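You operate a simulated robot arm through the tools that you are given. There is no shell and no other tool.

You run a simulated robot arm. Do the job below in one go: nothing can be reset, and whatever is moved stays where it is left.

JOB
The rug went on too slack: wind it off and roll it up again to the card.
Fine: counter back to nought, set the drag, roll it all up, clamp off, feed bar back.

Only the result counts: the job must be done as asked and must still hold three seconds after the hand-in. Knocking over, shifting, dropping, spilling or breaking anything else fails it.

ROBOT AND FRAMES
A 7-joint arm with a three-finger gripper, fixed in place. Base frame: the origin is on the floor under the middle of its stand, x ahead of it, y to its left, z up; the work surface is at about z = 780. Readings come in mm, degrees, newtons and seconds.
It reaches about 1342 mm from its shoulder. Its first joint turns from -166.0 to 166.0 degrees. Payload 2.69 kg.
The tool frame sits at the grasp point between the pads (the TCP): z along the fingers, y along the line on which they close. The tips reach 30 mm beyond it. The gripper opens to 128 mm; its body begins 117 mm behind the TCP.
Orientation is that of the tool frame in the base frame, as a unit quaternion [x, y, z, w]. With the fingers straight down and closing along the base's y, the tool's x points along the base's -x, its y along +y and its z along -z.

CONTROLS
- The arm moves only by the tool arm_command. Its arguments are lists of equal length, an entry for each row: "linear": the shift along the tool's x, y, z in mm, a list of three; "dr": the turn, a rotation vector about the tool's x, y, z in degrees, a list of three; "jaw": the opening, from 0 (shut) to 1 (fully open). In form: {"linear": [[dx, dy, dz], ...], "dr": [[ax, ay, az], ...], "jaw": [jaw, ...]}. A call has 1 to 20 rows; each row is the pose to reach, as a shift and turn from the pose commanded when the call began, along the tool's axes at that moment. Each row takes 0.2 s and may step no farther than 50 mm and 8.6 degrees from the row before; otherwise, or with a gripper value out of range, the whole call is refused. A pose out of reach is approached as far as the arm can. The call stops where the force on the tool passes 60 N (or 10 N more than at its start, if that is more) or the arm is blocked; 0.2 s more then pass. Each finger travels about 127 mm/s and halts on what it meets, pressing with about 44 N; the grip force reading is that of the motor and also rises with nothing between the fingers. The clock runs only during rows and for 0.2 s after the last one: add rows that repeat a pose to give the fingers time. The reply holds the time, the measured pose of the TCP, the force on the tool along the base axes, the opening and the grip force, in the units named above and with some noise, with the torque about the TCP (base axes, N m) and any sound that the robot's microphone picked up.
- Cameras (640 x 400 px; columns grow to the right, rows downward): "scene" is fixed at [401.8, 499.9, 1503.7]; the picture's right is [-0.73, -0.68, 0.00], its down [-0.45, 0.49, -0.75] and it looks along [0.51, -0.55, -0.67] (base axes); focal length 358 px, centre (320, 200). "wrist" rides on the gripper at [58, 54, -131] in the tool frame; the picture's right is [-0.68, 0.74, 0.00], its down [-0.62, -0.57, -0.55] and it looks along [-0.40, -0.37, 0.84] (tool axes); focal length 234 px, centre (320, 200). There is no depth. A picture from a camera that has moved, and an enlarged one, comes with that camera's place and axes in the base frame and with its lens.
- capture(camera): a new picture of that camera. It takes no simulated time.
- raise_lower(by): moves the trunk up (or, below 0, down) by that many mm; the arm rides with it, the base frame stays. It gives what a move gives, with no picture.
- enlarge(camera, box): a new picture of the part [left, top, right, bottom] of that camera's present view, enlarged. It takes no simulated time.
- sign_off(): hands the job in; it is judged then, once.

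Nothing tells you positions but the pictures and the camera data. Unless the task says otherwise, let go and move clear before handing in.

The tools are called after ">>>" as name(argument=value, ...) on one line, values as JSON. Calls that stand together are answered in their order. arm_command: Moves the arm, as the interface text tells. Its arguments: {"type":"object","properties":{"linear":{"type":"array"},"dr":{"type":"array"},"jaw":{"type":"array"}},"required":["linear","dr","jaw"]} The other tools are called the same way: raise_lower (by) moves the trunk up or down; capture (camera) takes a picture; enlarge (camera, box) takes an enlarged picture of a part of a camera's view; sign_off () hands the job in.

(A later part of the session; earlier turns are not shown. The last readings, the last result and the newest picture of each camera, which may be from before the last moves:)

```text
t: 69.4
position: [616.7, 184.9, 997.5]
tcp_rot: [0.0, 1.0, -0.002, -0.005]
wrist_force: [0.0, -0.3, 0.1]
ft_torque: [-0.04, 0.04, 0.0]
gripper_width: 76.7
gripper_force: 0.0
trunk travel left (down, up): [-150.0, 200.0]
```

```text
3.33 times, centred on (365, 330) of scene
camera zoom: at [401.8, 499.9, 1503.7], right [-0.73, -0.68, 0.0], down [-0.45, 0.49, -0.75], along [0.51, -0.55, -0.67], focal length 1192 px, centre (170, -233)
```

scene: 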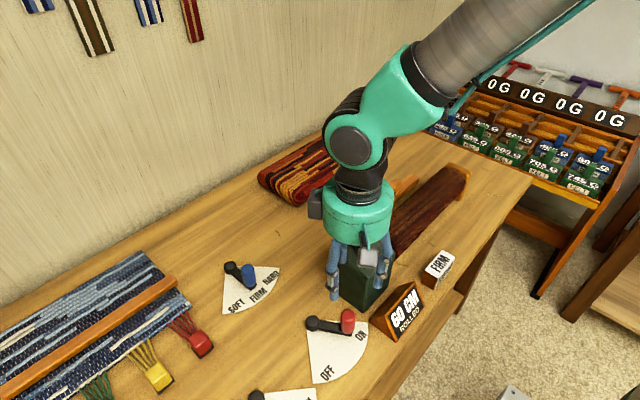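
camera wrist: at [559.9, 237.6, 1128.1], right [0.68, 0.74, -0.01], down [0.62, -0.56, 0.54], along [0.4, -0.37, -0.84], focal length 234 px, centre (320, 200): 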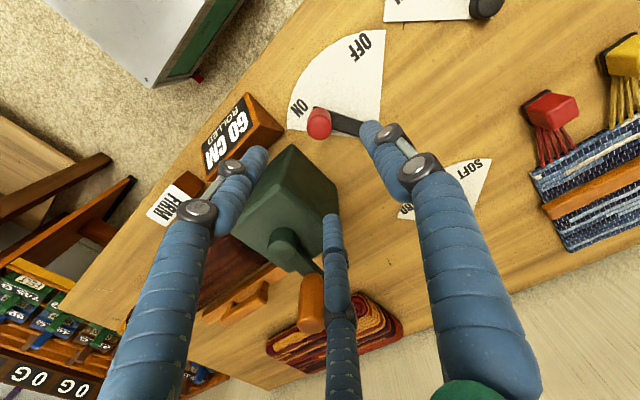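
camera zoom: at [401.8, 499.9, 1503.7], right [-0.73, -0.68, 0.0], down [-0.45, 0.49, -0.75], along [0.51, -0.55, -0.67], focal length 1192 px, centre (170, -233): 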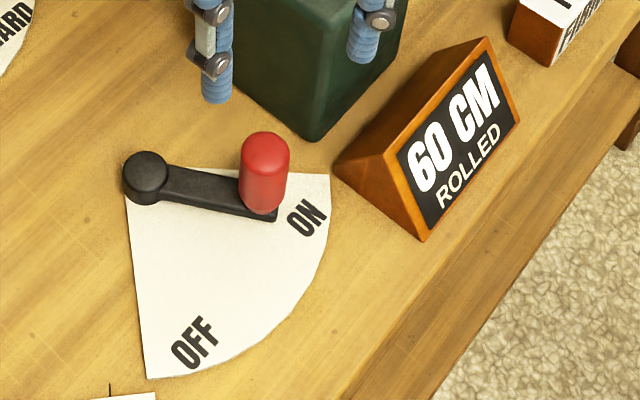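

The TCP is directly above the red knob at about (615, 184). I'll descend around it with a moderate opening and then cage it.

>>> arm_command(linear=[[1, -1, 40], [1, -1, 80], [1, -1, 115], [1, -1, 150], [1, -1, 150], [1, -1, 150], [1, -1, 150]], dr=[[0, 0, 0], [0, 0, 0], [0, 0, 0], [0, 0, 0], [0, 0, 0], [0, 0, 0], [0, 0, 0]], jaw=[0.5, 0.5, 0.5, 0.5, 0.4, 0.27, 0.27])

>>> enlarge(camera="wrist", box=[220, 60, 460, 240])

>>> enlarge(camera="scene", box=[290, 240, 440, 390])

```text
t: 71.0
position: [614.5, 183.9, 847.0]
tcp_rot: [0.0, 1.0, -0.002, -0.005]
wrist_force: [0.4, -0.5, -0.1]
ft_torque: [0.0, 0.01, -0.01]
gripper_width: 34.5
gripper_force: 0.1
trunk travel left (down, up): [-150.0, 200.0]
```

```text
2.22 times, centred on (340, 150) of wrist
camera zoom: at [557.5, 236.5, 977.3], right [0.68, 0.74, -0.01], down [0.62, -0.56, 0.54], along [0.4, -0.37, -0.84], focal length 520 px, centre (276, 311)
```

zoom: 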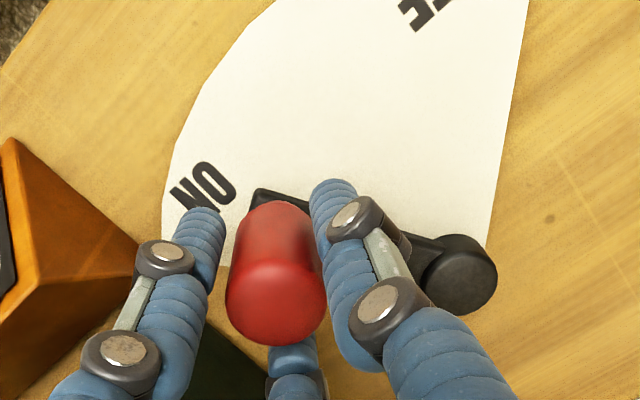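

```text
2.67 times, centred on (365, 315) of scene
camera zoom: at [401.8, 499.9, 1503.7], right [-0.73, -0.68, 0.0], down [-0.45, 0.49, -0.75], along [0.51, -0.55, -0.67], focal length 954 px, centre (200, -107)
```

zoom: 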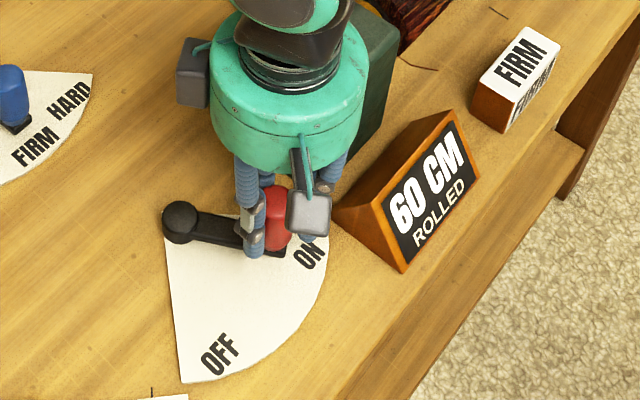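

The red knob is caged and clear of the counter block. I'll swing the lever from ON to OFF along its arc.

>>> arm_command(linear=[[0, 0, 0], [3.6, 7, 0], [6.4, 14.1, 0], [8.3, 21.4, 0], [9.5, 28.9, 0], [9.9, 36.5, 0], [9.5, 44.1, 0], [8.3, 51.6, 0], [6.4, 58.9, 0], [3.6, 66, 0], [0.2, 72.8, 0], [-1.8, 76, 0]], dr=[[0, 0, 0], [0, 0, 0], [0, 0, 0], [0, 0, 0], [0, 0, 0], [0, 0, 0], [0, 0, 0], [0, 0, 0], [0, 0, 0], [0, 0, 0], [0, 0, 0], [0, 0, 0]], jaw=[0.24, 0.24, 0.24, 0.24, 0.24, 0.24, 0.24, 0.24, 0.24, 0.24, 0.24, 0.24])

>>> enlarge(camera="wrist", box=[220, 60, 460, 240])

>>> enlarge(camera="scene", box=[270, 240, 440, 390])

```text
t: 73.6
position: [616.0, 259.7, 846.1]
tcp_rot: [0.0, 1.0, -0.002, -0.005]
wrist_force: [1.7, -0.3, -1.2]
ft_torque: [-0.02, -0.04, 0.0]
gripper_width: 31.8
gripper_force: 0.8
trunk travel left (down, up): [-150.0, 200.0]
```

```text
2.22 times, centred on (340, 150) of wrist
camera zoom: at [559.0, 312.9, 976.8], right [0.68, 0.74, -0.01], down [0.62, -0.56, 0.54], along [0.39, -0.37, -0.84], focal length 520 px, centre (276, 311)
```

zoom: 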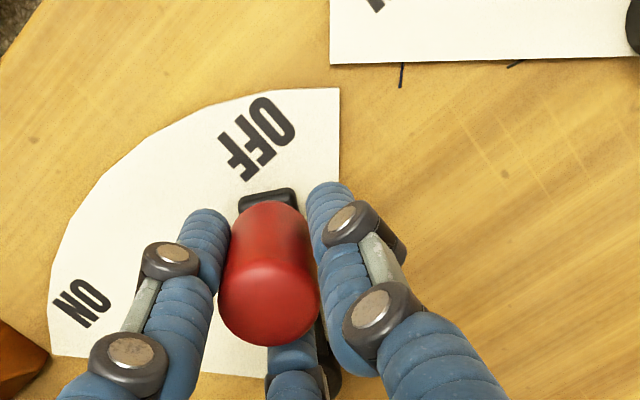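

```text
2.67 times, centred on (355, 315) of scene
camera zoom: at [401.8, 499.9, 1503.7], right [-0.73, -0.68, 0.0], down [-0.45, 0.49, -0.75], along [0.51, -0.55, -0.67], focal length 954 px, centre (227, -107)
```

zoom: 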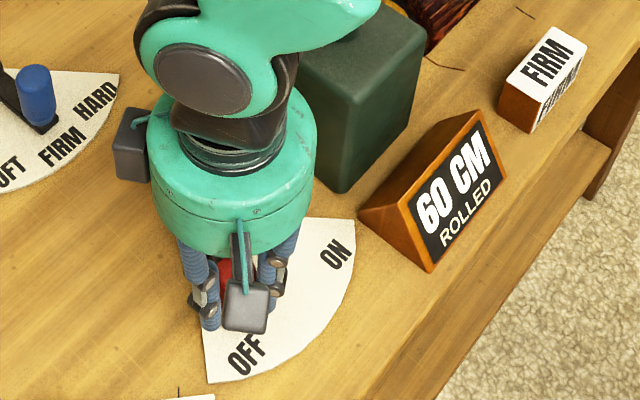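

The lever is at OFF and the counter still shows 60. I'll nudge it slightly further toward the end of its travel, then open and lift.

>>> arm_command(linear=[[-1, 1.5, 0], [-2, 3, 0], [-2, 3, 0]], dr=[[0, 0, 0], [0, 0, 0], [0, 0, 0]], jaw=[0.24, 0.24, 0.24])

>>> arm_command(linear=[[0, -1, 0], [0, -1, 0], [0, -1, 0], [0, -1, -45], [0, -1, -90], [0, -1, -135], [0, -1, -180]], dr=[[0, 0, 0], [0, 0, 0], [0, 0, 0], [0, 0, 0], [0, 0, 0], [0, 0, 0], [0, 0, 0]], jaw=[0.4, 0.5, 0.55, 0.55, 0.55, 0.55, 0.55])

>>> capture(camera="wrist")

>>> capture(camera="scene")

```text
t: 74.4
position: [616.5, 262.6, 847.0]
tcp_rot: [-0.001, 1.0, -0.002, -0.006]
wrist_force: [-4.3, -2.6, -1.6]
ft_torque: [-0.06, 0.1, 0.02]
gripper_width: 34.1
gripper_force: 2.3
trunk travel left (down, up): [-150.0, 200.0]
```

```text
t: 76.0
position: [620.7, 263.4, 1026.8]
tcp_rot: [0.0, 1.0, -0.001, -0.007]
wrist_force: [0.0, -0.3, -0.6]
ft_torque: [-0.02, 0.03, 0.03]
gripper_width: 70.2
gripper_force: 0.0
trunk travel left (down, up): [-150.0, 200.0]
```

```text
taken
camera wrist: at [563.5, 316.3, 1158.8], right [0.68, 0.74, -0.01], down [0.62, -0.56, 0.54], along [0.39, -0.37, -0.84], focal length 234 px, centre (320, 200)
```

wrist: 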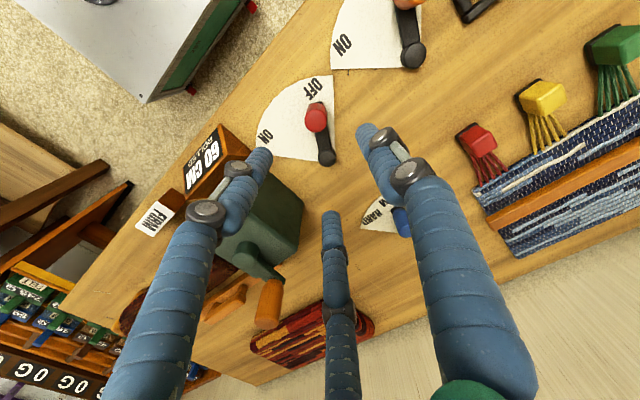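

```text
taken
```

scene: 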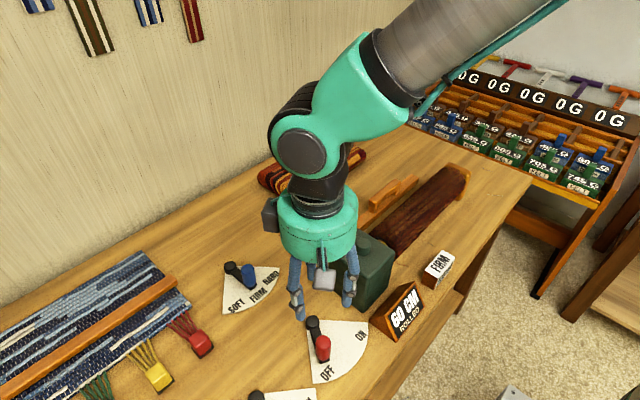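

The clamp is off and the counter holds at 60. Now for the feed bar: I'll move the wrist camera over it and look for where "back" is.

>>> arm_command(linear=[[0, 0, -30], [0, -45, -60], [0, -90, -60], [0, -135, -60], [-5, -180, -60], [-10, -225, -60], [-15, -263, -60]], dr=[[0, -0.8, 0], [0, -0.8, 0], [0, -0.8, 0], [0, -0.8, 0], [0, -0.8, 0], [0, -0.8, 0], [0, -0.8, 0]], jaw=[0.7, 1, 1, 1, 1, 1, 1])

>>> capture(camera="wrist")

>>> enlarge(camera="wrist", box=[180, 80, 420, 280])

>>> enlarge(camera="scene", box=[250, 100, 480, 260])

```text
refused: row 2 steps farther than a row can; nothing moved
```

```text
taken
camera wrist: at [563.5, 316.3, 1158.8], right [0.68, 0.74, -0.01], down [0.62, -0.56, 0.54], along [0.39, -0.37, -0.84], focal length 234 px, centre (320, 200)
```

wrist: 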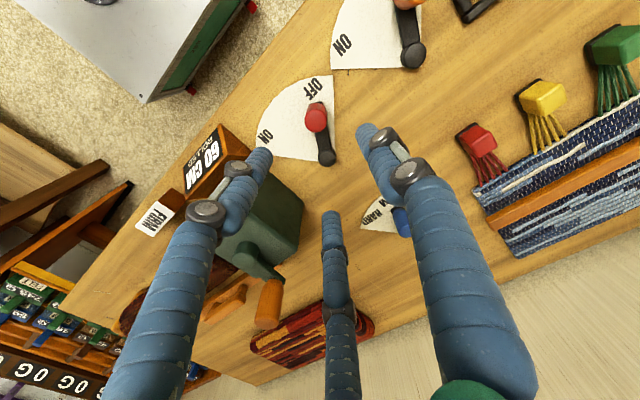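

```text
2.00 times, centred on (300, 180) of wrist
camera zoom: at [563.5, 316.3, 1158.8], right [0.68, 0.74, -0.01], down [0.62, -0.56, 0.54], along [0.39, -0.37, -0.84], focal length 468 px, centre (360, 240)
```

zoom: 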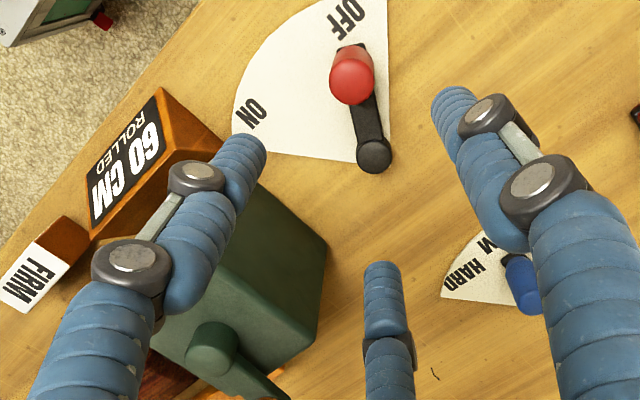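

```text
2.50 times, centred on (365, 180) of scene
camera zoom: at [401.8, 499.9, 1503.7], right [-0.73, -0.68, 0.0], down [-0.45, 0.49, -0.75], along [0.51, -0.55, -0.67], focal length 894 px, centre (208, 250)
```

zoom: 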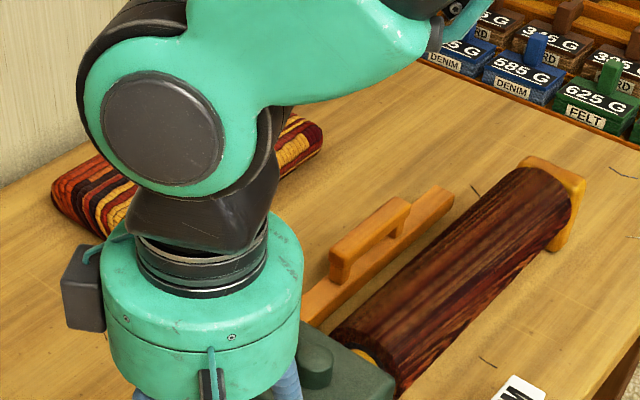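

That call was refused because one row's step was too long. I'll resend it with shorter steps.

>>> arm_command(linear=[[0, 0, -30], [0, -35, -60], [0, -80, -60], [0, -125, -60], [-5, -170, -60], [-10, -215, -60], [-15, -263, -60]], dr=[[0, -0.8, 0], [0, -0.8, 0], [0, -0.8, 0], [0, -0.8, 0], [0, -0.8, 0], [0, -0.8, 0], [0, -0.8, 0]], jaw=[0.7, 1, 1, 1, 1, 1, 1])

>>> capture(camera="wrist")

>>> enlarge(camera="wrist", box=[180, 80, 420, 280])

>>> enlarge(camera="scene", box=[250, 100, 480, 260])

```text
t: 77.6
position: [634.7, -1.3, 1086.4]
tcp_rot: [0.0, 1.0, -0.002, 0.002]
wrist_force: [-0.4, -0.2, 0.1]
ft_torque: [-0.03, 0.02, 0.0]
gripper_width: 128.1
gripper_force: 0.1
trunk travel left (down, up): [-150.0, 200.0]
```

```text
taken
camera wrist: at [577.4, 51.2, 1215.8], right [0.68, 0.74, 0.0], down [0.61, -0.56, 0.55], along [0.41, -0.37, -0.83], focal length 234 px, centre (320, 200)
```

wrist: 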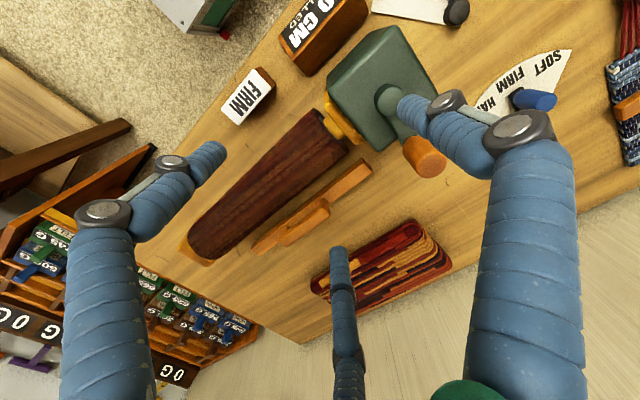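

```text
2.00 times, centred on (300, 180) of wrist
camera zoom: at [577.4, 51.2, 1215.8], right [0.68, 0.74, 0.0], down [0.61, -0.56, 0.55], along [0.41, -0.37, -0.83], focal length 468 px, centre (360, 240)
```

zoom: 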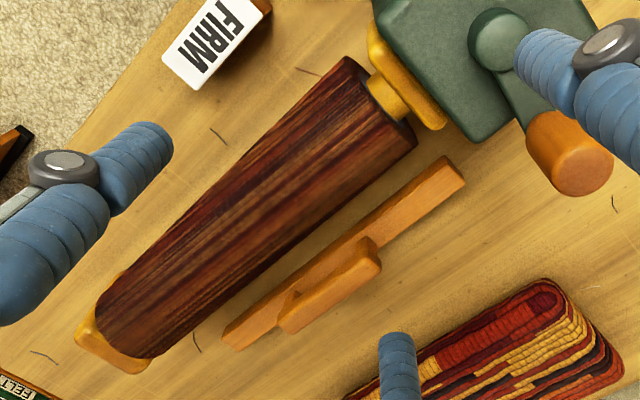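

```text
2.50 times, centred on (365, 180) of scene
camera zoom: at [401.8, 499.9, 1503.7], right [-0.73, -0.68, 0.0], down [-0.45, 0.49, -0.75], along [0.51, -0.55, -0.67], focal length 894 px, centre (208, 250)
```

zoom: 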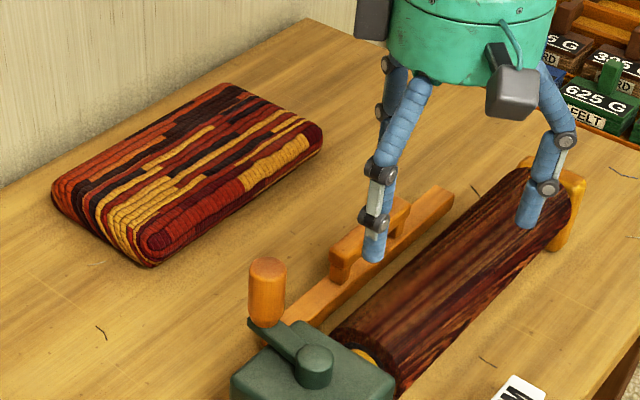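

The bar lies across the bench at x ≈ 785, y −17 to −348, and hasn't moved since the start. I'll zoom in for rails, slots or marks that show its "back" position.

>>> enlarge(camera="wrist", box=[230, 150, 390, 260])

>>> enlarge(camera="wrist", box=[300, 140, 380, 200])

>>> enlarge(camera="wrist", box=[230, 210, 340, 280])

>>> enlarge(camera="scene", box=[330, 150, 450, 230])

```text
3.64 times, centred on (310, 205) of wrist
camera zoom: at [577.4, 51.2, 1215.8], right [0.68, 0.74, 0.0], down [0.61, -0.56, 0.55], along [0.41, -0.37, -0.83], focal length 852 px, centre (356, 182)
```

zoom: 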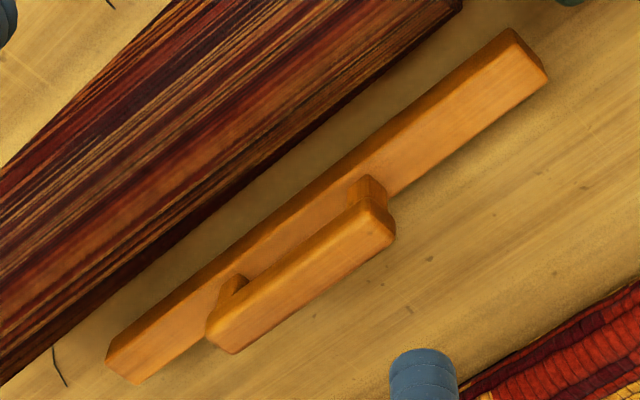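

```text
6.67 times, centred on (340, 170) of wrist
camera zoom: at [577.4, 51.2, 1215.8], right [0.68, 0.74, 0.0], down [0.61, -0.56, 0.55], along [0.41, -0.37, -0.83], focal length 1561 px, centre (187, 400)
```

zoom: 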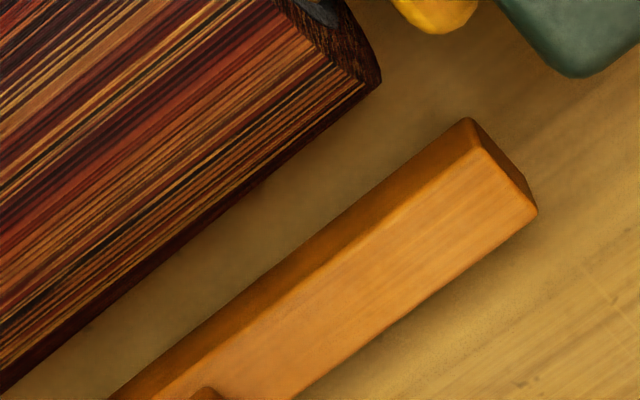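

```text
5.71 times, centred on (285, 245) of wrist
camera zoom: at [577.4, 51.2, 1215.8], right [0.68, 0.74, 0.0], down [0.61, -0.56, 0.55], along [0.41, -0.37, -0.83], focal length 1338 px, centre (520, -57)
```

zoom: 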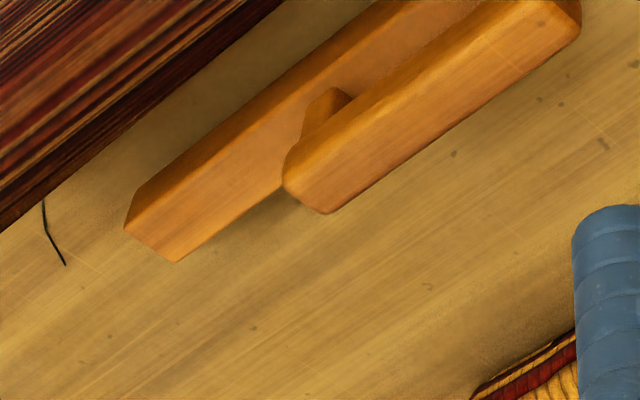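

```text
5.00 times, centred on (390, 190) of scene
camera zoom: at [401.8, 499.9, 1503.7], right [-0.73, -0.68, 0.0], down [-0.45, 0.49, -0.75], along [0.51, -0.55, -0.67], focal length 1788 px, centre (-30, 250)
```

zoom: 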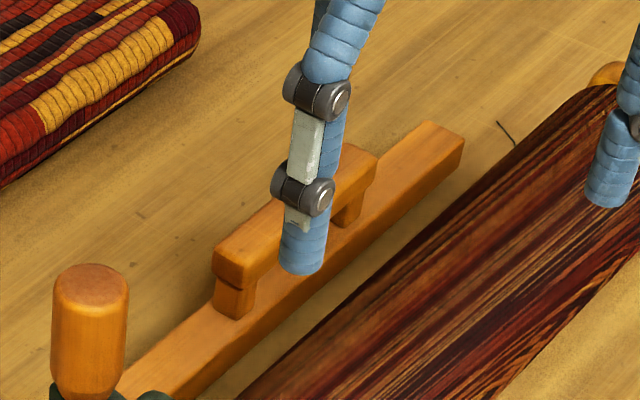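

There are no visible rails, just a plain bar with a D-handle, so I expect "back" to mean away from the roller (+x). I'll turn the gripper 90° so two fingers push on the roller side of the handle, and move above it.

>>> arm_command(linear=[[-13.6, -16.1, 0], [-27.3, -32.2, 0], [-41, -48.3, 0], [-54.5, -64.4, 0], [-68.2, -80.5, 0], [-81.8, -96.5, 0], [-95.5, -112.6, 0], [-109, -128.7, 0], [-122.7, -144.8, 0], [-136.4, -161, 0], [-150, -177, 0]], dr=[[0, 0, 8.2], [0, 0, 16.4], [0, 0, 24.5], [0, 0, 32.7], [0, 0, 40.9], [0, 0, 49.1], [0, 0, 57.3], [0, 0, 65.5], [0, 0, 73.6], [0, 0, 81.8], [0, 0, 90]], jaw=[1, 1, 1, 1, 1, 1, 1, 1, 1, 1, 1])

>>> capture(camera="wrist")

>>> capture(camera="scene")

```text
t: 80.0
position: [785.2, -177.1, 1088.7]
tcp_rot: [0.708, 0.706, 0.0, 0.002]
wrist_force: [0.4, 0.6, -0.4]
ft_torque: [-0.01, -0.04, 0.01]
gripper_width: 127.8
gripper_force: 0.0
trunk travel left (down, up): [-150.0, 200.0]
```

```text
taken
camera wrist: at [839.5, -119.6, 1219.3], right [0.73, -0.68, 0.01], down [-0.57, -0.61, 0.55], along [-0.37, -0.41, -0.84], focal length 234 px, centre (320, 200)
```

wrist: 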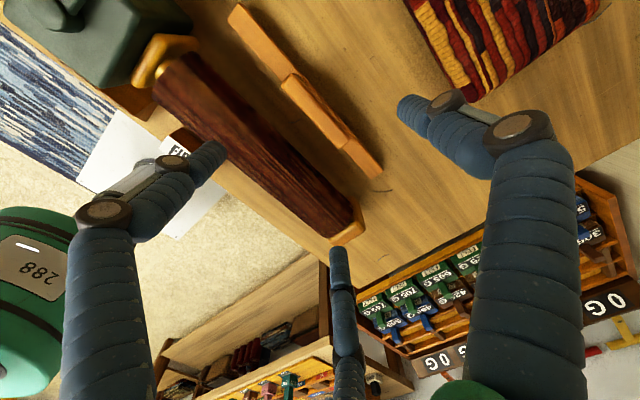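

```text
taken
```

scene: 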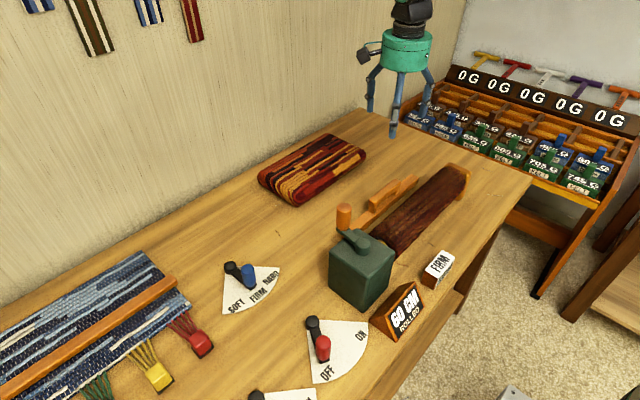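

The gripper is rotated. I'll zoom in to position it over the handle.

>>> enlarge(camera="wrist", box=[220, 0, 400, 190])

>>> enlarge(camera="scene", box=[330, 150, 450, 230])

```text
2.11 times, centred on (310, 95) of wrist
camera zoom: at [839.5, -119.6, 1219.3], right [0.73, -0.68, 0.01], down [-0.57, -0.61, 0.55], along [-0.37, -0.41, -0.84], focal length 493 px, centre (341, 421)
```

zoom: 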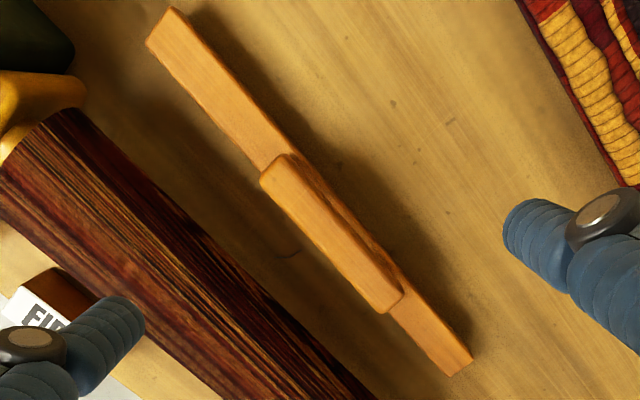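

```text
5.00 times, centred on (390, 190) of scene
camera zoom: at [401.8, 499.9, 1503.7], right [-0.73, -0.68, 0.0], down [-0.45, 0.49, -0.75], along [0.51, -0.55, -0.67], focal length 1788 px, centre (-30, 250)
```

zoom: 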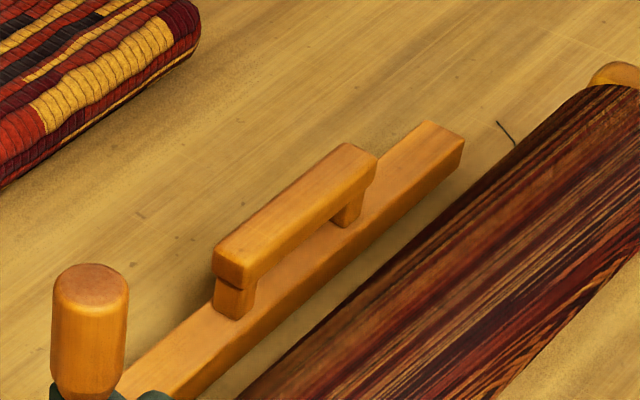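

The handle spans y −122 to −247 at x ≈ 781, with its top near z 849. I'll descend partway and check the alignment before going down around it.

>>> arm_command(linear=[[-4, -2.5, 45], [-8, -5, 90], [-8, -5, 135], [-8, -5, 160]], dr=[[0, 0, 0], [0, 0, 0], [0, 0, 0], [0, 0, 0]], jaw=[0.9, 0.8, 0.72, 0.72])

>>> capture(camera="wrist")

>>> enlarge(camera="scene", box=[330, 120, 470, 230])

```text
t: 81.0
position: [782.2, -185.4, 930.5]
tcp_rot: [0.707, 0.707, 0.0, 0.003]
wrist_force: [0.4, 0.3, 0.5]
ft_torque: [-0.01, 0.01, -0.03]
gripper_width: 92.2
gripper_force: 0.1
trunk travel left (down, up): [-150.0, 200.0]
```

```text
taken
camera wrist: at [836.4, -127.2, 1059.7], right [0.74, -0.68, 0.01], down [-0.57, -0.61, 0.55], along [-0.37, -0.41, -0.84], focal length 234 px, centre (320, 200)
```

wrist: 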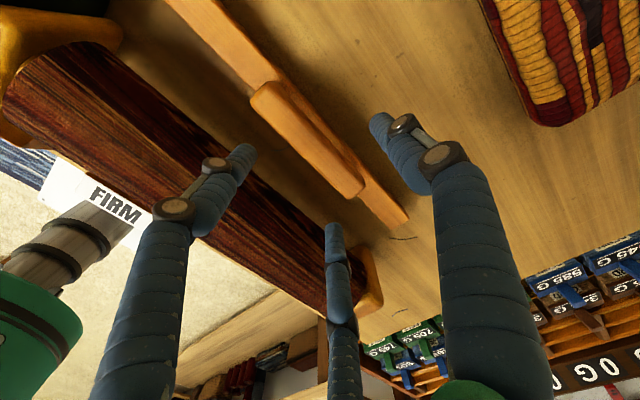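

```text
3.64 times, centred on (400, 175) of scene
camera zoom: at [401.8, 499.9, 1503.7], right [-0.73, -0.68, 0.0], down [-0.45, 0.49, -0.75], along [0.51, -0.55, -0.67], focal length 1300 px, centre (29, 291)
```

zoom: 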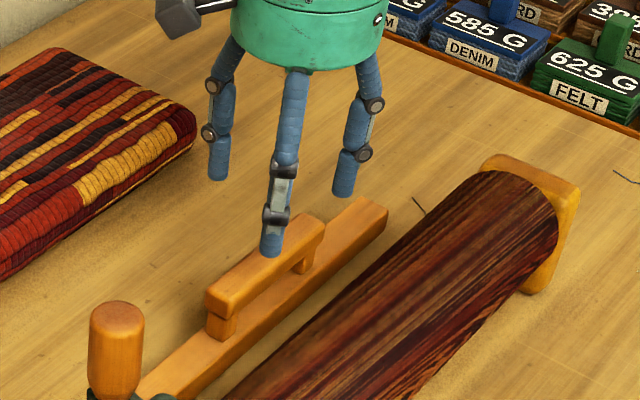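

The handle is aligned, centred near (784, −179). I'll shift 6 mm in y and go down so the tips are just below handle level.

>>> arm_command(linear=[[6, 0, 40], [6, 0, 79], [6, 0, 79]], dr=[[0, 0, 0], [0, 0, 0], [0, 0, 0]], jaw=[0.72, 0.72, 0.72])

>>> capture(camera="wrist")

>>> enlarge(camera="scene", box=[330, 120, 470, 230])

```text
t: 81.8
position: [780.4, -181.1, 850.0]
tcp_rot: [0.707, 0.707, 0.0, 0.002]
wrist_force: [0.8, 0.1, -0.6]
ft_torque: [0.0, 0.05, 0.0]
gripper_width: 92.2
gripper_force: 0.0
trunk travel left (down, up): [-150.0, 200.0]
```

```text
taken
camera wrist: at [834.5, -122.5, 979.5], right [0.74, -0.68, 0.0], down [-0.57, -0.61, 0.55], along [-0.37, -0.41, -0.84], focal length 234 px, centre (320, 200)
```

wrist: 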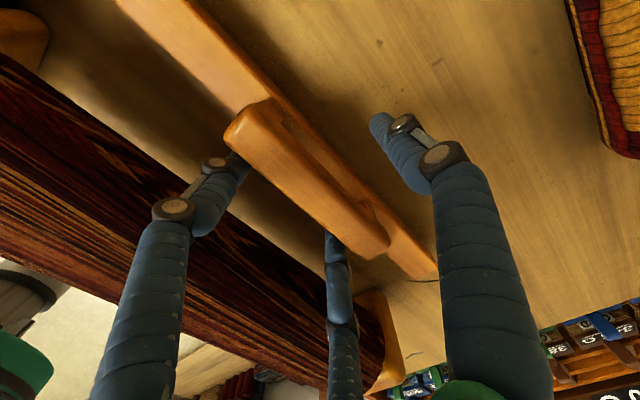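

```text
3.64 times, centred on (400, 175) of scene
camera zoom: at [401.8, 499.9, 1503.7], right [-0.73, -0.68, 0.0], down [-0.45, 0.49, -0.75], along [0.51, -0.55, -0.67], focal length 1300 px, centre (29, 291)
```

zoom: 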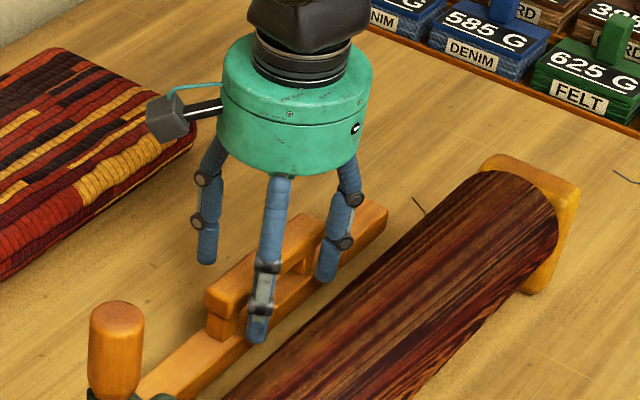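

The fingers straddle the handle cleanly. I'll push gently toward +x and see whether the bar slides.

>>> arm_command(linear=[[0, 6, 0], [0, 12, 0], [0, 18, 0], [0, 24, 0], [0, 30, 0]], dr=[[0, 0, 0], [0, 0, 0], [0, 0, 0], [0, 0, 0], [0, 0, 0]], jaw=[0.72, 0.72, 0.72, 0.72, 0.72])

>>> enlarge(camera="scene", box=[330, 120, 470, 230])

>>> capture(camera="wrist")

```text
t: 83.0
position: [810.9, -179.9, 849.9]
tcp_rot: [0.707, 0.707, 0.0, 0.003]
wrist_force: [-1.6, -0.5, -2.8]
ft_torque: [-0.11, 0.04, 0.13]
gripper_width: 92.5
gripper_force: 0.2
trunk travel left (down, up): [-150.0, 200.0]
```

```text
3.64 times, centred on (400, 175) of scene
camera zoom: at [401.8, 499.9, 1503.7], right [-0.73, -0.68, 0.0], down [-0.45, 0.49, -0.75], along [0.51, -0.55, -0.67], focal length 1300 px, centre (29, 291)
```

zoom: 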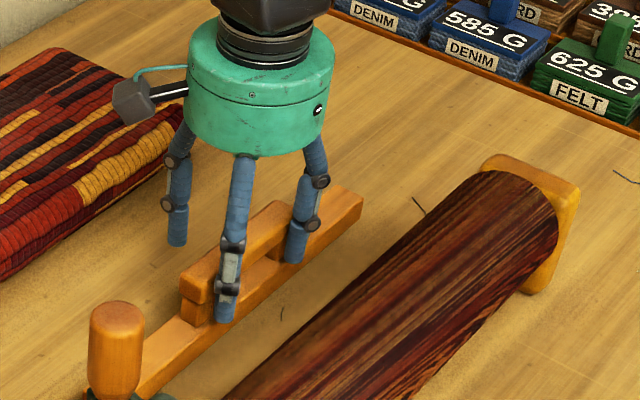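

```text
taken
camera wrist: at [864.7, -123.1, 980.5], right [0.74, -0.68, 0.0], down [-0.57, -0.61, 0.55], along [-0.37, -0.41, -0.84], focal length 234 px, centre (320, 200)
```

wrist: 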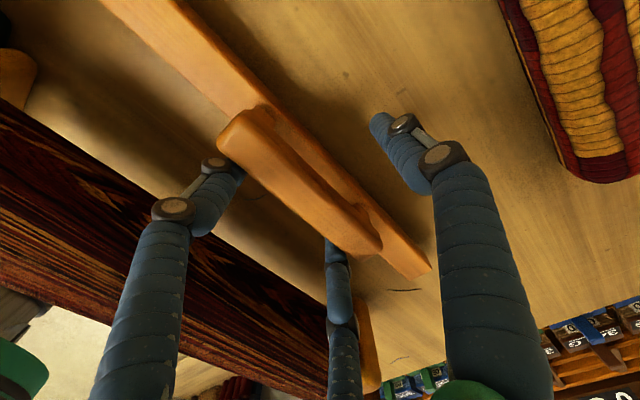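

The bar slides back straight with little force. I'll keep pushing and watch for an end stop and the folded rug behind it.

>>> arm_command(linear=[[0, 6, 0], [0, 12, 0], [0, 18, 0], [0, 24, 0], [0, 30, 0]], dr=[[0, 0, 0], [0, 0, 0], [0, 0, 0], [0, 0, 0], [0, 0, 0]], jaw=[0.72, 0.72, 0.72, 0.72, 0.72])

>>> enlarge(camera="scene", box=[300, 120, 470, 250])

>>> capture(camera="wrist")

```text
t: 84.2
position: [840.1, -181.1, 850.0]
tcp_rot: [0.707, 0.707, 0.0, 0.002]
wrist_force: [-2.2, 0.3, -0.6]
ft_torque: [0.01, 0.04, 0.09]
gripper_width: 92.9
gripper_force: 0.0
trunk travel left (down, up): [-150.0, 200.0]
```

```text
3.08 times, centred on (385, 185) of scene
camera zoom: at [401.8, 499.9, 1503.7], right [-0.73, -0.68, 0.0], down [-0.45, 0.49, -0.75], along [0.51, -0.55, -0.67], focal length 1100 px, centre (120, 246)
```

zoom: 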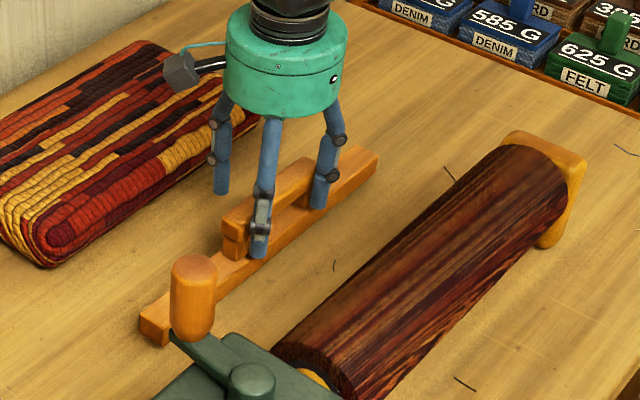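

```text
taken
camera wrist: at [894.5, -123.0, 980.4], right [0.74, -0.68, 0.0], down [-0.57, -0.61, 0.55], along [-0.37, -0.41, -0.84], focal length 234 px, centre (320, 200)
```

wrist: 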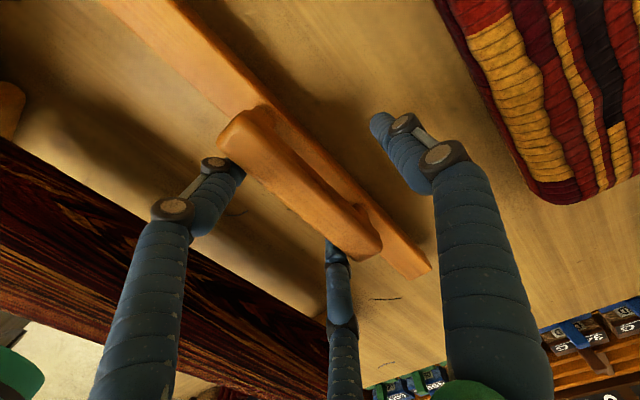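

Still sliding freely, with about 55 mm between the front finger and the folded rug. I'll push another 30 mm.

>>> arm_command(linear=[[0, 6, 0], [0, 12, 0], [0, 18, 0], [0, 24, 0], [0, 30, 0]], dr=[[0, 0, 0], [0, 0, 0], [0, 0, 0], [0, 0, 0], [0, 0, 0]], jaw=[0.72, 0.72, 0.72, 0.72, 0.72])

>>> enlarge(camera="scene", box=[300, 120, 470, 250])

>>> capture(camera="wrist")

```text
t: 85.4
position: [872.5, -180.7, 850.9]
tcp_rot: [0.707, 0.707, 0.0, 0.003]
wrist_force: [-0.9, -0.1, -2.5]
ft_torque: [-0.1, 0.04, 0.11]
gripper_width: 92.3
gripper_force: 0.1
trunk travel left (down, up): [-150.0, 200.0]
```

```text
3.08 times, centred on (385, 185) of scene
camera zoom: at [401.8, 499.9, 1503.7], right [-0.73, -0.68, 0.0], down [-0.45, 0.49, -0.75], along [0.51, -0.55, -0.67], focal length 1100 px, centre (120, 246)
```

zoom: 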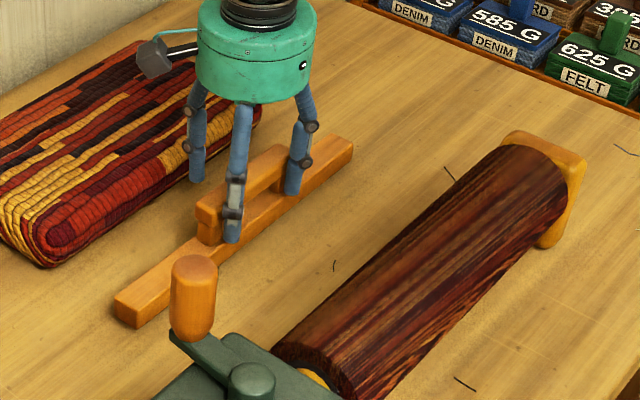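

```text
taken
camera wrist: at [925.1, -122.8, 980.6], right [0.74, -0.68, 0.0], down [-0.57, -0.61, 0.55], along [-0.37, -0.41, -0.84], focal length 234 px, centre (320, 200)
```

wrist: 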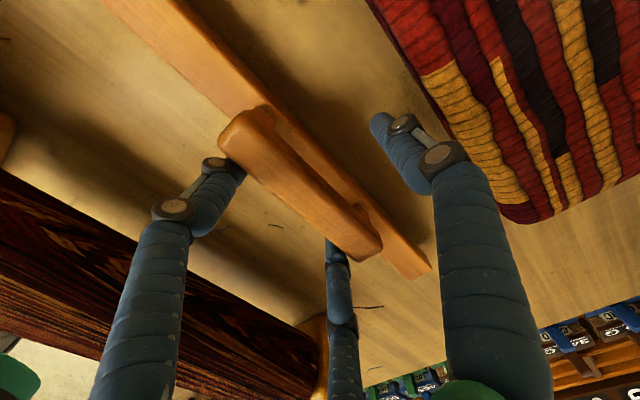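

The bar has moved about 80 mm with no stop yet, and the front finger is nearing the folded rug. I'll narrow the cage around the handle so I can go further safely, then push on.

>>> arm_command(linear=[[0, -6, 0], [0, -13, 0], [0, -13, 0], [0, -7, 0], [0, -1, 0], [0, 5, 0], [0, 11, 0], [0, 17, 0]], dr=[[0, 0, 0], [0, 0, 0], [0, 0, 0], [0, 0, 0], [0, 0, 0], [0, 0, 0], [0, 0, 0], [0, 0, 0]], jaw=[0.55, 0.4, 0.4, 0.4, 0.4, 0.4, 0.4, 0.4])

>>> enlarge(camera="scene", box=[300, 120, 470, 250])

>>> capture(camera="wrist")

```text
t: 87.2
position: [888.4, -180.7, 850.3]
tcp_rot: [0.707, 0.707, 0.001, 0.002]
wrist_force: [-0.8, 0.1, -0.6]
ft_torque: [-0.02, 0.0, 0.01]
gripper_width: 51.3
gripper_force: 0.4
trunk travel left (down, up): [-150.0, 200.0]
```

```text
3.08 times, centred on (385, 185) of scene
camera zoom: at [401.8, 499.9, 1503.7], right [-0.73, -0.68, 0.0], down [-0.45, 0.49, -0.75], along [0.51, -0.55, -0.67], focal length 1100 px, centre (120, 246)
```

zoom: 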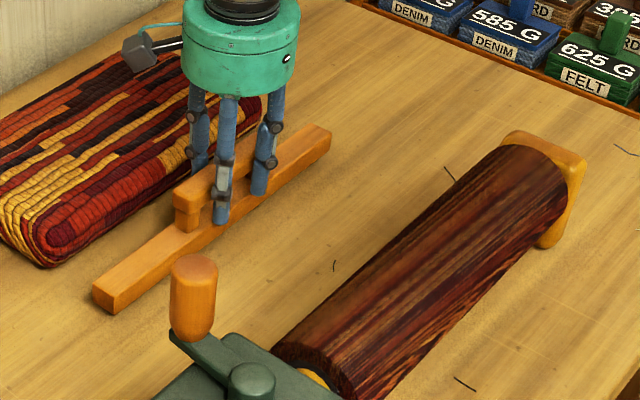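

```text
taken
camera wrist: at [942.1, -123.0, 979.7], right [0.74, -0.68, 0.0], down [-0.57, -0.61, 0.55], along [-0.37, -0.41, -0.84], focal length 234 px, centre (320, 200)
```

wrist: 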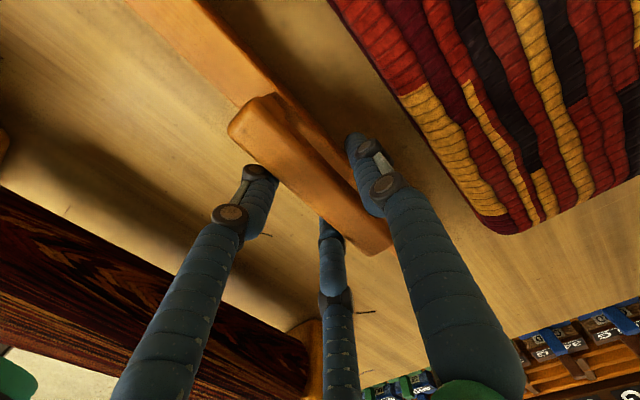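

The bar is now at x ≈ 891, still free. I'll push 18 mm more, keeping about 12 mm from the folded rug.

>>> arm_command(linear=[[0, 5, 0], [0, 10, 0], [0, 14, 0], [0, 18, 0]], dr=[[0, 0, 0], [0, 0, 0], [0, 0, 0], [0, 0, 0]], jaw=[0.4, 0.4, 0.4, 0.4])

>>> enlarge(camera="scene", box=[270, 120, 440, 250])

>>> capture(camera="wrist")

```text
t: 88.2
position: [905.3, -182.3, 849.9]
tcp_rot: [0.707, 0.707, -0.001, 0.002]
wrist_force: [-2.0, -0.3, 0.8]
ft_torque: [-0.01, -0.01, 0.04]
gripper_width: 51.3
gripper_force: 0.2
trunk travel left (down, up): [-150.0, 200.0]
```

```text
3.08 times, centred on (355, 185) of scene
camera zoom: at [401.8, 499.9, 1503.7], right [-0.73, -0.68, 0.0], down [-0.45, 0.49, -0.75], along [0.51, -0.55, -0.67], focal length 1100 px, centre (212, 246)
```

zoom: 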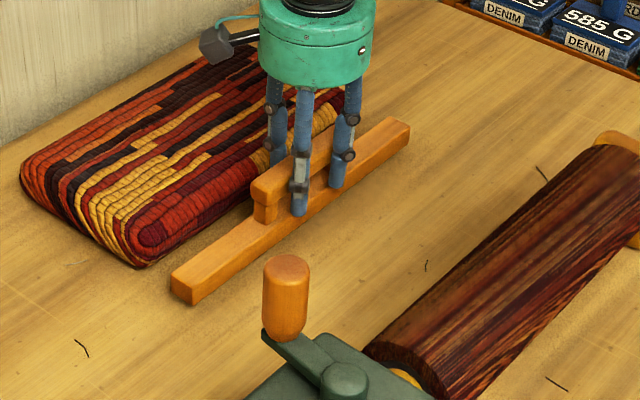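

```text
taken
camera wrist: at [959.6, -122.7, 980.4], right [0.74, -0.68, 0.0], down [-0.57, -0.61, 0.55], along [-0.37, -0.41, -0.84], focal length 234 px, centre (320, 200)
```

wrist: 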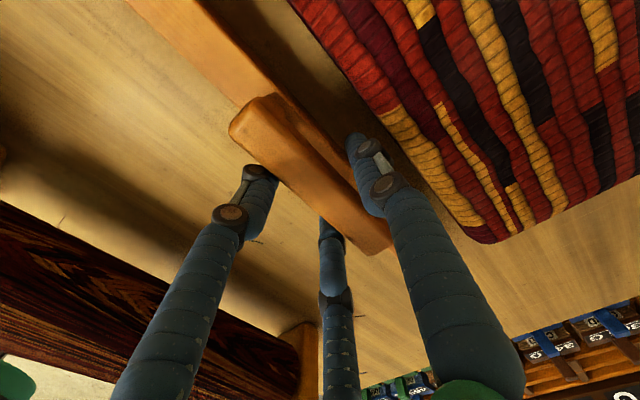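

Still free at x ≈ 909, and the front finger is now close to the folded rug. I'll lift off, close the fingers, and push from behind the handle instead to find the end stop.

>>> arm_command(linear=[[0, -3, 0], [0, -3, -35], [0, -3, -70], [0, -20, -70], [0, -40, -70], [0, -40, -35], [0, -40, 0]], dr=[[0, 0, 0], [0, 0, 0], [0, 0, 0], [0, 0, 0], [0, 0, 0], [0, 0, 0], [0, 0, 0]], jaw=[0.42, 0.42, 0.42, 0, 0, 0, 0])

>>> capture(camera="wrist")

>>> enlarge(camera="scene", box=[270, 120, 440, 250])

```text
t: 89.8
position: [868.9, -182.6, 849.9]
tcp_rot: [0.707, 0.707, -0.001, 0.002]
wrist_force: [0.6, 0.5, 0.1]
ft_torque: [-0.04, -0.01, 0.01]
gripper_width: 2.2
gripper_force: 31.4
trunk travel left (down, up): [-150.0, 200.0]
```

```text
taken
camera wrist: at [922.8, -124.5, 979.8], right [0.74, -0.68, 0.0], down [-0.57, -0.61, 0.55], along [-0.37, -0.41, -0.84], focal length 234 px, centre (320, 200)
```

wrist: 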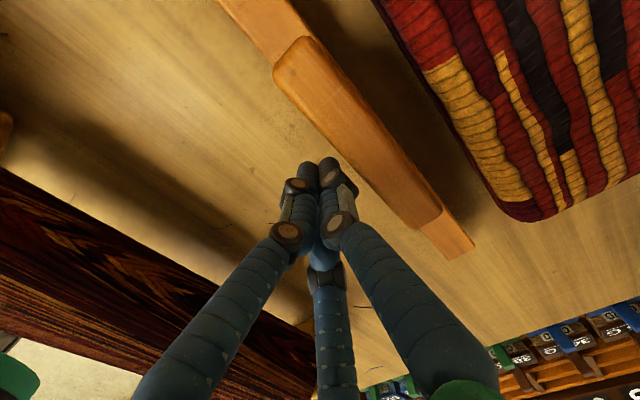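

```text
3.08 times, centred on (355, 185) of scene
camera zoom: at [401.8, 499.9, 1503.7], right [-0.73, -0.68, 0.0], down [-0.45, 0.49, -0.75], along [0.51, -0.55, -0.67], focal length 1100 px, centre (212, 246)
```

zoom: 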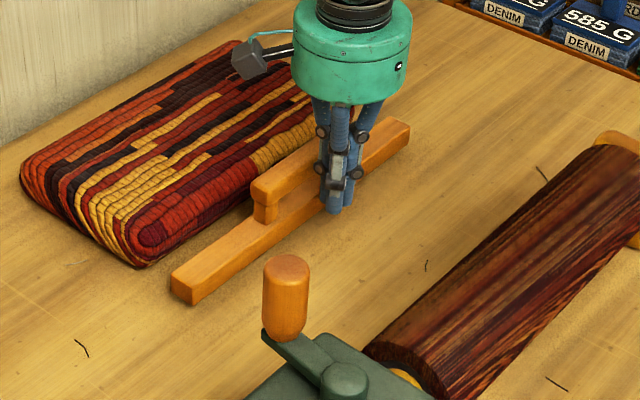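

The post is behind the handle and the bar is still straight at x ≈ 911. I'll push in small steps toward any end stop, staying clear of the folded rug.

>>> arm_command(linear=[[0, 5, 0], [0, 10, 0], [0, 14, 0], [0, 18, 0], [0, 22, 0]], dr=[[0, 0, 0], [0, 0, 0], [0, 0, 0], [0, 0, 0], [0, 0, 0]], jaw=[0, 0, 0, 0, 0])

>>> capture(camera="wrist")

>>> enlarge(camera="scene", box=[270, 120, 440, 250])

```text
t: 90.8
position: [874.8, -181.6, 847.8]
tcp_rot: [0.708, 0.707, -0.005, -0.004]
wrist_force: [-22.8, 0.4, 10.5]
ft_torque: [0.0, -0.53, 0.05]
gripper_width: 2.1
gripper_force: 31.4
trunk travel left (down, up): [-150.0, 200.0]
stopped in row 4: the force on the tool passed its limit at 66 N (the readings are from after the stop); the commanded pose is now the measured one
```

```text
taken
camera wrist: at [931.0, -123.8, 976.8], right [0.74, -0.68, -0.01], down [-0.56, -0.61, 0.55], along [-0.38, -0.4, -0.83], focal length 234 px, centre (320, 200)
```

wrist: 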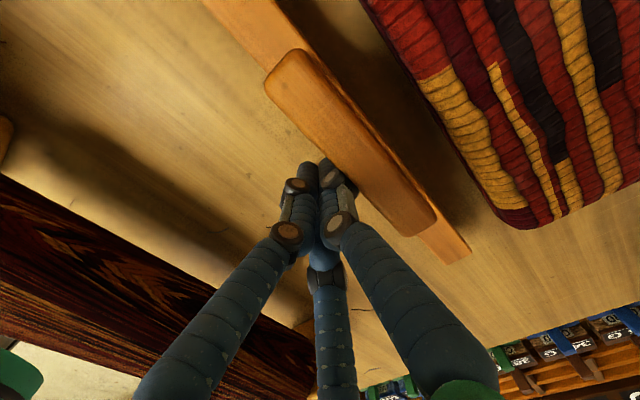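

```text
3.08 times, centred on (355, 185) of scene
camera zoom: at [401.8, 499.9, 1503.7], right [-0.73, -0.68, 0.0], down [-0.45, 0.49, -0.75], along [0.51, -0.55, -0.67], focal length 1100 px, centre (212, 246)
```

zoom: 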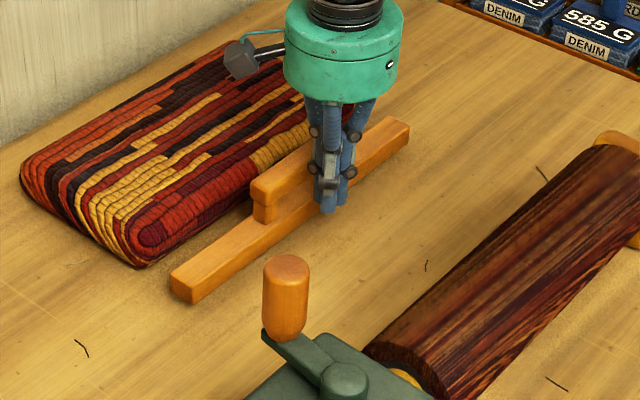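

I hit a firm stop and the bar didn't move, so it was already at its back end. I'll back off, lift, and inspect everything.

>>> arm_command(linear=[[0, -12, 0], [0, -14, -40], [0, -14, -85], [0, -14, -130], [0, -14, -175], [0, -14, -220], [0, -14, -260]], dr=[[0, 0, 0], [0, 0, 0], [0, 0, 0], [0, 0, 0], [0, 0, 0], [0, 0, 0], [0, 0, 0]], jaw=[0, 0, 0.2, 0.4, 0.6, 0.8, 0.8])

>>> capture(camera="wrist")

>>> capture(camera="scene")

```text
t: 92.4
position: [867.4, -180.1, 1107.4]
tcp_rot: [0.707, 0.707, -0.002, -0.002]
wrist_force: [0.3, -0.2, -0.5]
ft_torque: [0.01, 0.02, -0.01]
gripper_width: 102.4
gripper_force: 0.0
trunk travel left (down, up): [-150.0, 200.0]
```

```text
taken
camera wrist: at [923.7, -123.4, 1236.8], right [0.74, -0.68, 0.0], down [-0.56, -0.61, 0.55], along [-0.38, -0.41, -0.83], focal length 234 px, centre (320, 200)
```

wrist: 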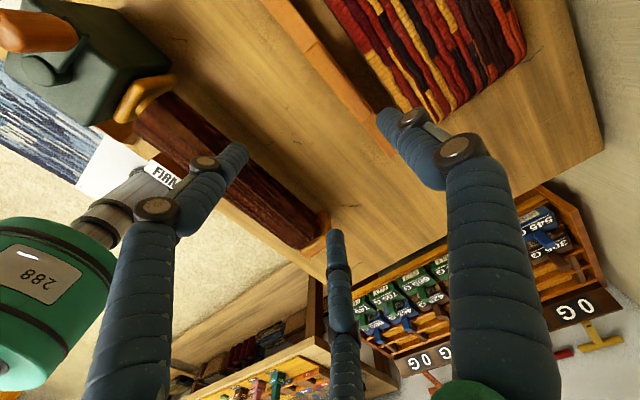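

```text
taken
```

scene: 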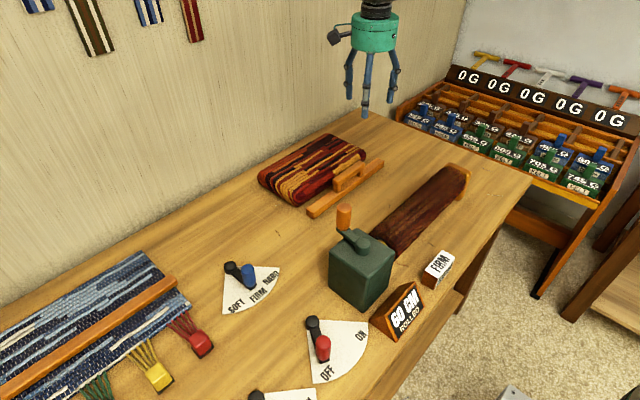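

The scene is clear of the arm now. I'll check the levers, the counter, the roll and the bar in close-up.

>>> enlarge(camera="scene", box=[210, 240, 300, 330])

>>> enlarge(camera="scene", box=[290, 240, 470, 400])

>>> enlarge(camera="scene", box=[250, 120, 480, 280])

```text
4.44 times, centred on (255, 285) of scene
camera zoom: at [401.8, 499.9, 1503.7], right [-0.73, -0.68, 0.0], down [-0.45, 0.49, -0.75], along [0.51, -0.55, -0.67], focal length 1589 px, centre (609, -178)
```

zoom: 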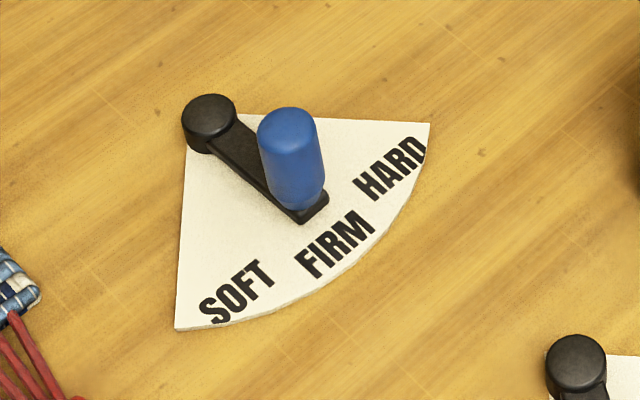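

```text
2.50 times, centred on (380, 320) of scene
camera zoom: at [401.8, 499.9, 1503.7], right [-0.73, -0.68, 0.0], down [-0.45, 0.49, -0.75], along [0.51, -0.55, -0.67], focal length 894 px, centre (170, -100)
```

zoom: 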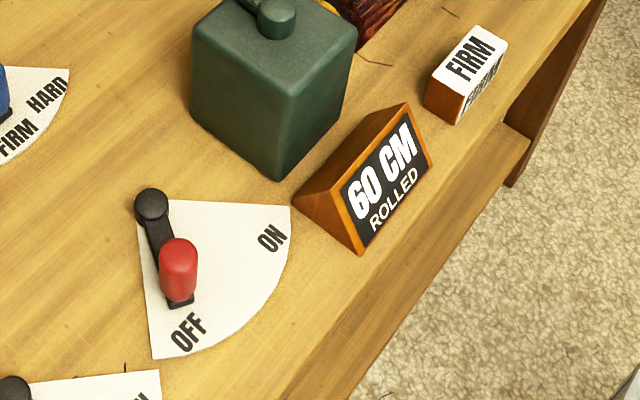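

```text
2.50 times, centred on (365, 200) of scene
camera zoom: at [401.8, 499.9, 1503.7], right [-0.73, -0.68, 0.0], down [-0.45, 0.49, -0.75], along [0.51, -0.55, -0.67], focal length 894 px, centre (208, 200)
```

zoom: 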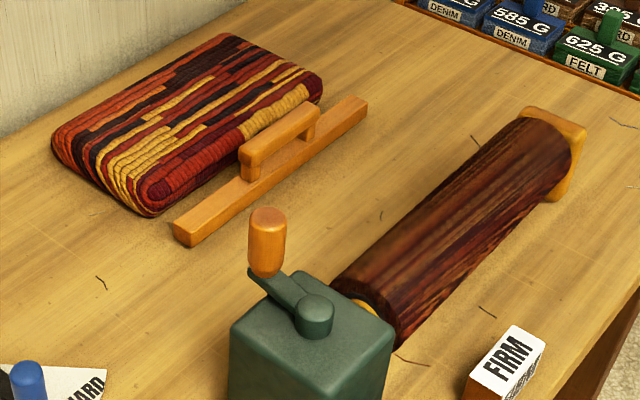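

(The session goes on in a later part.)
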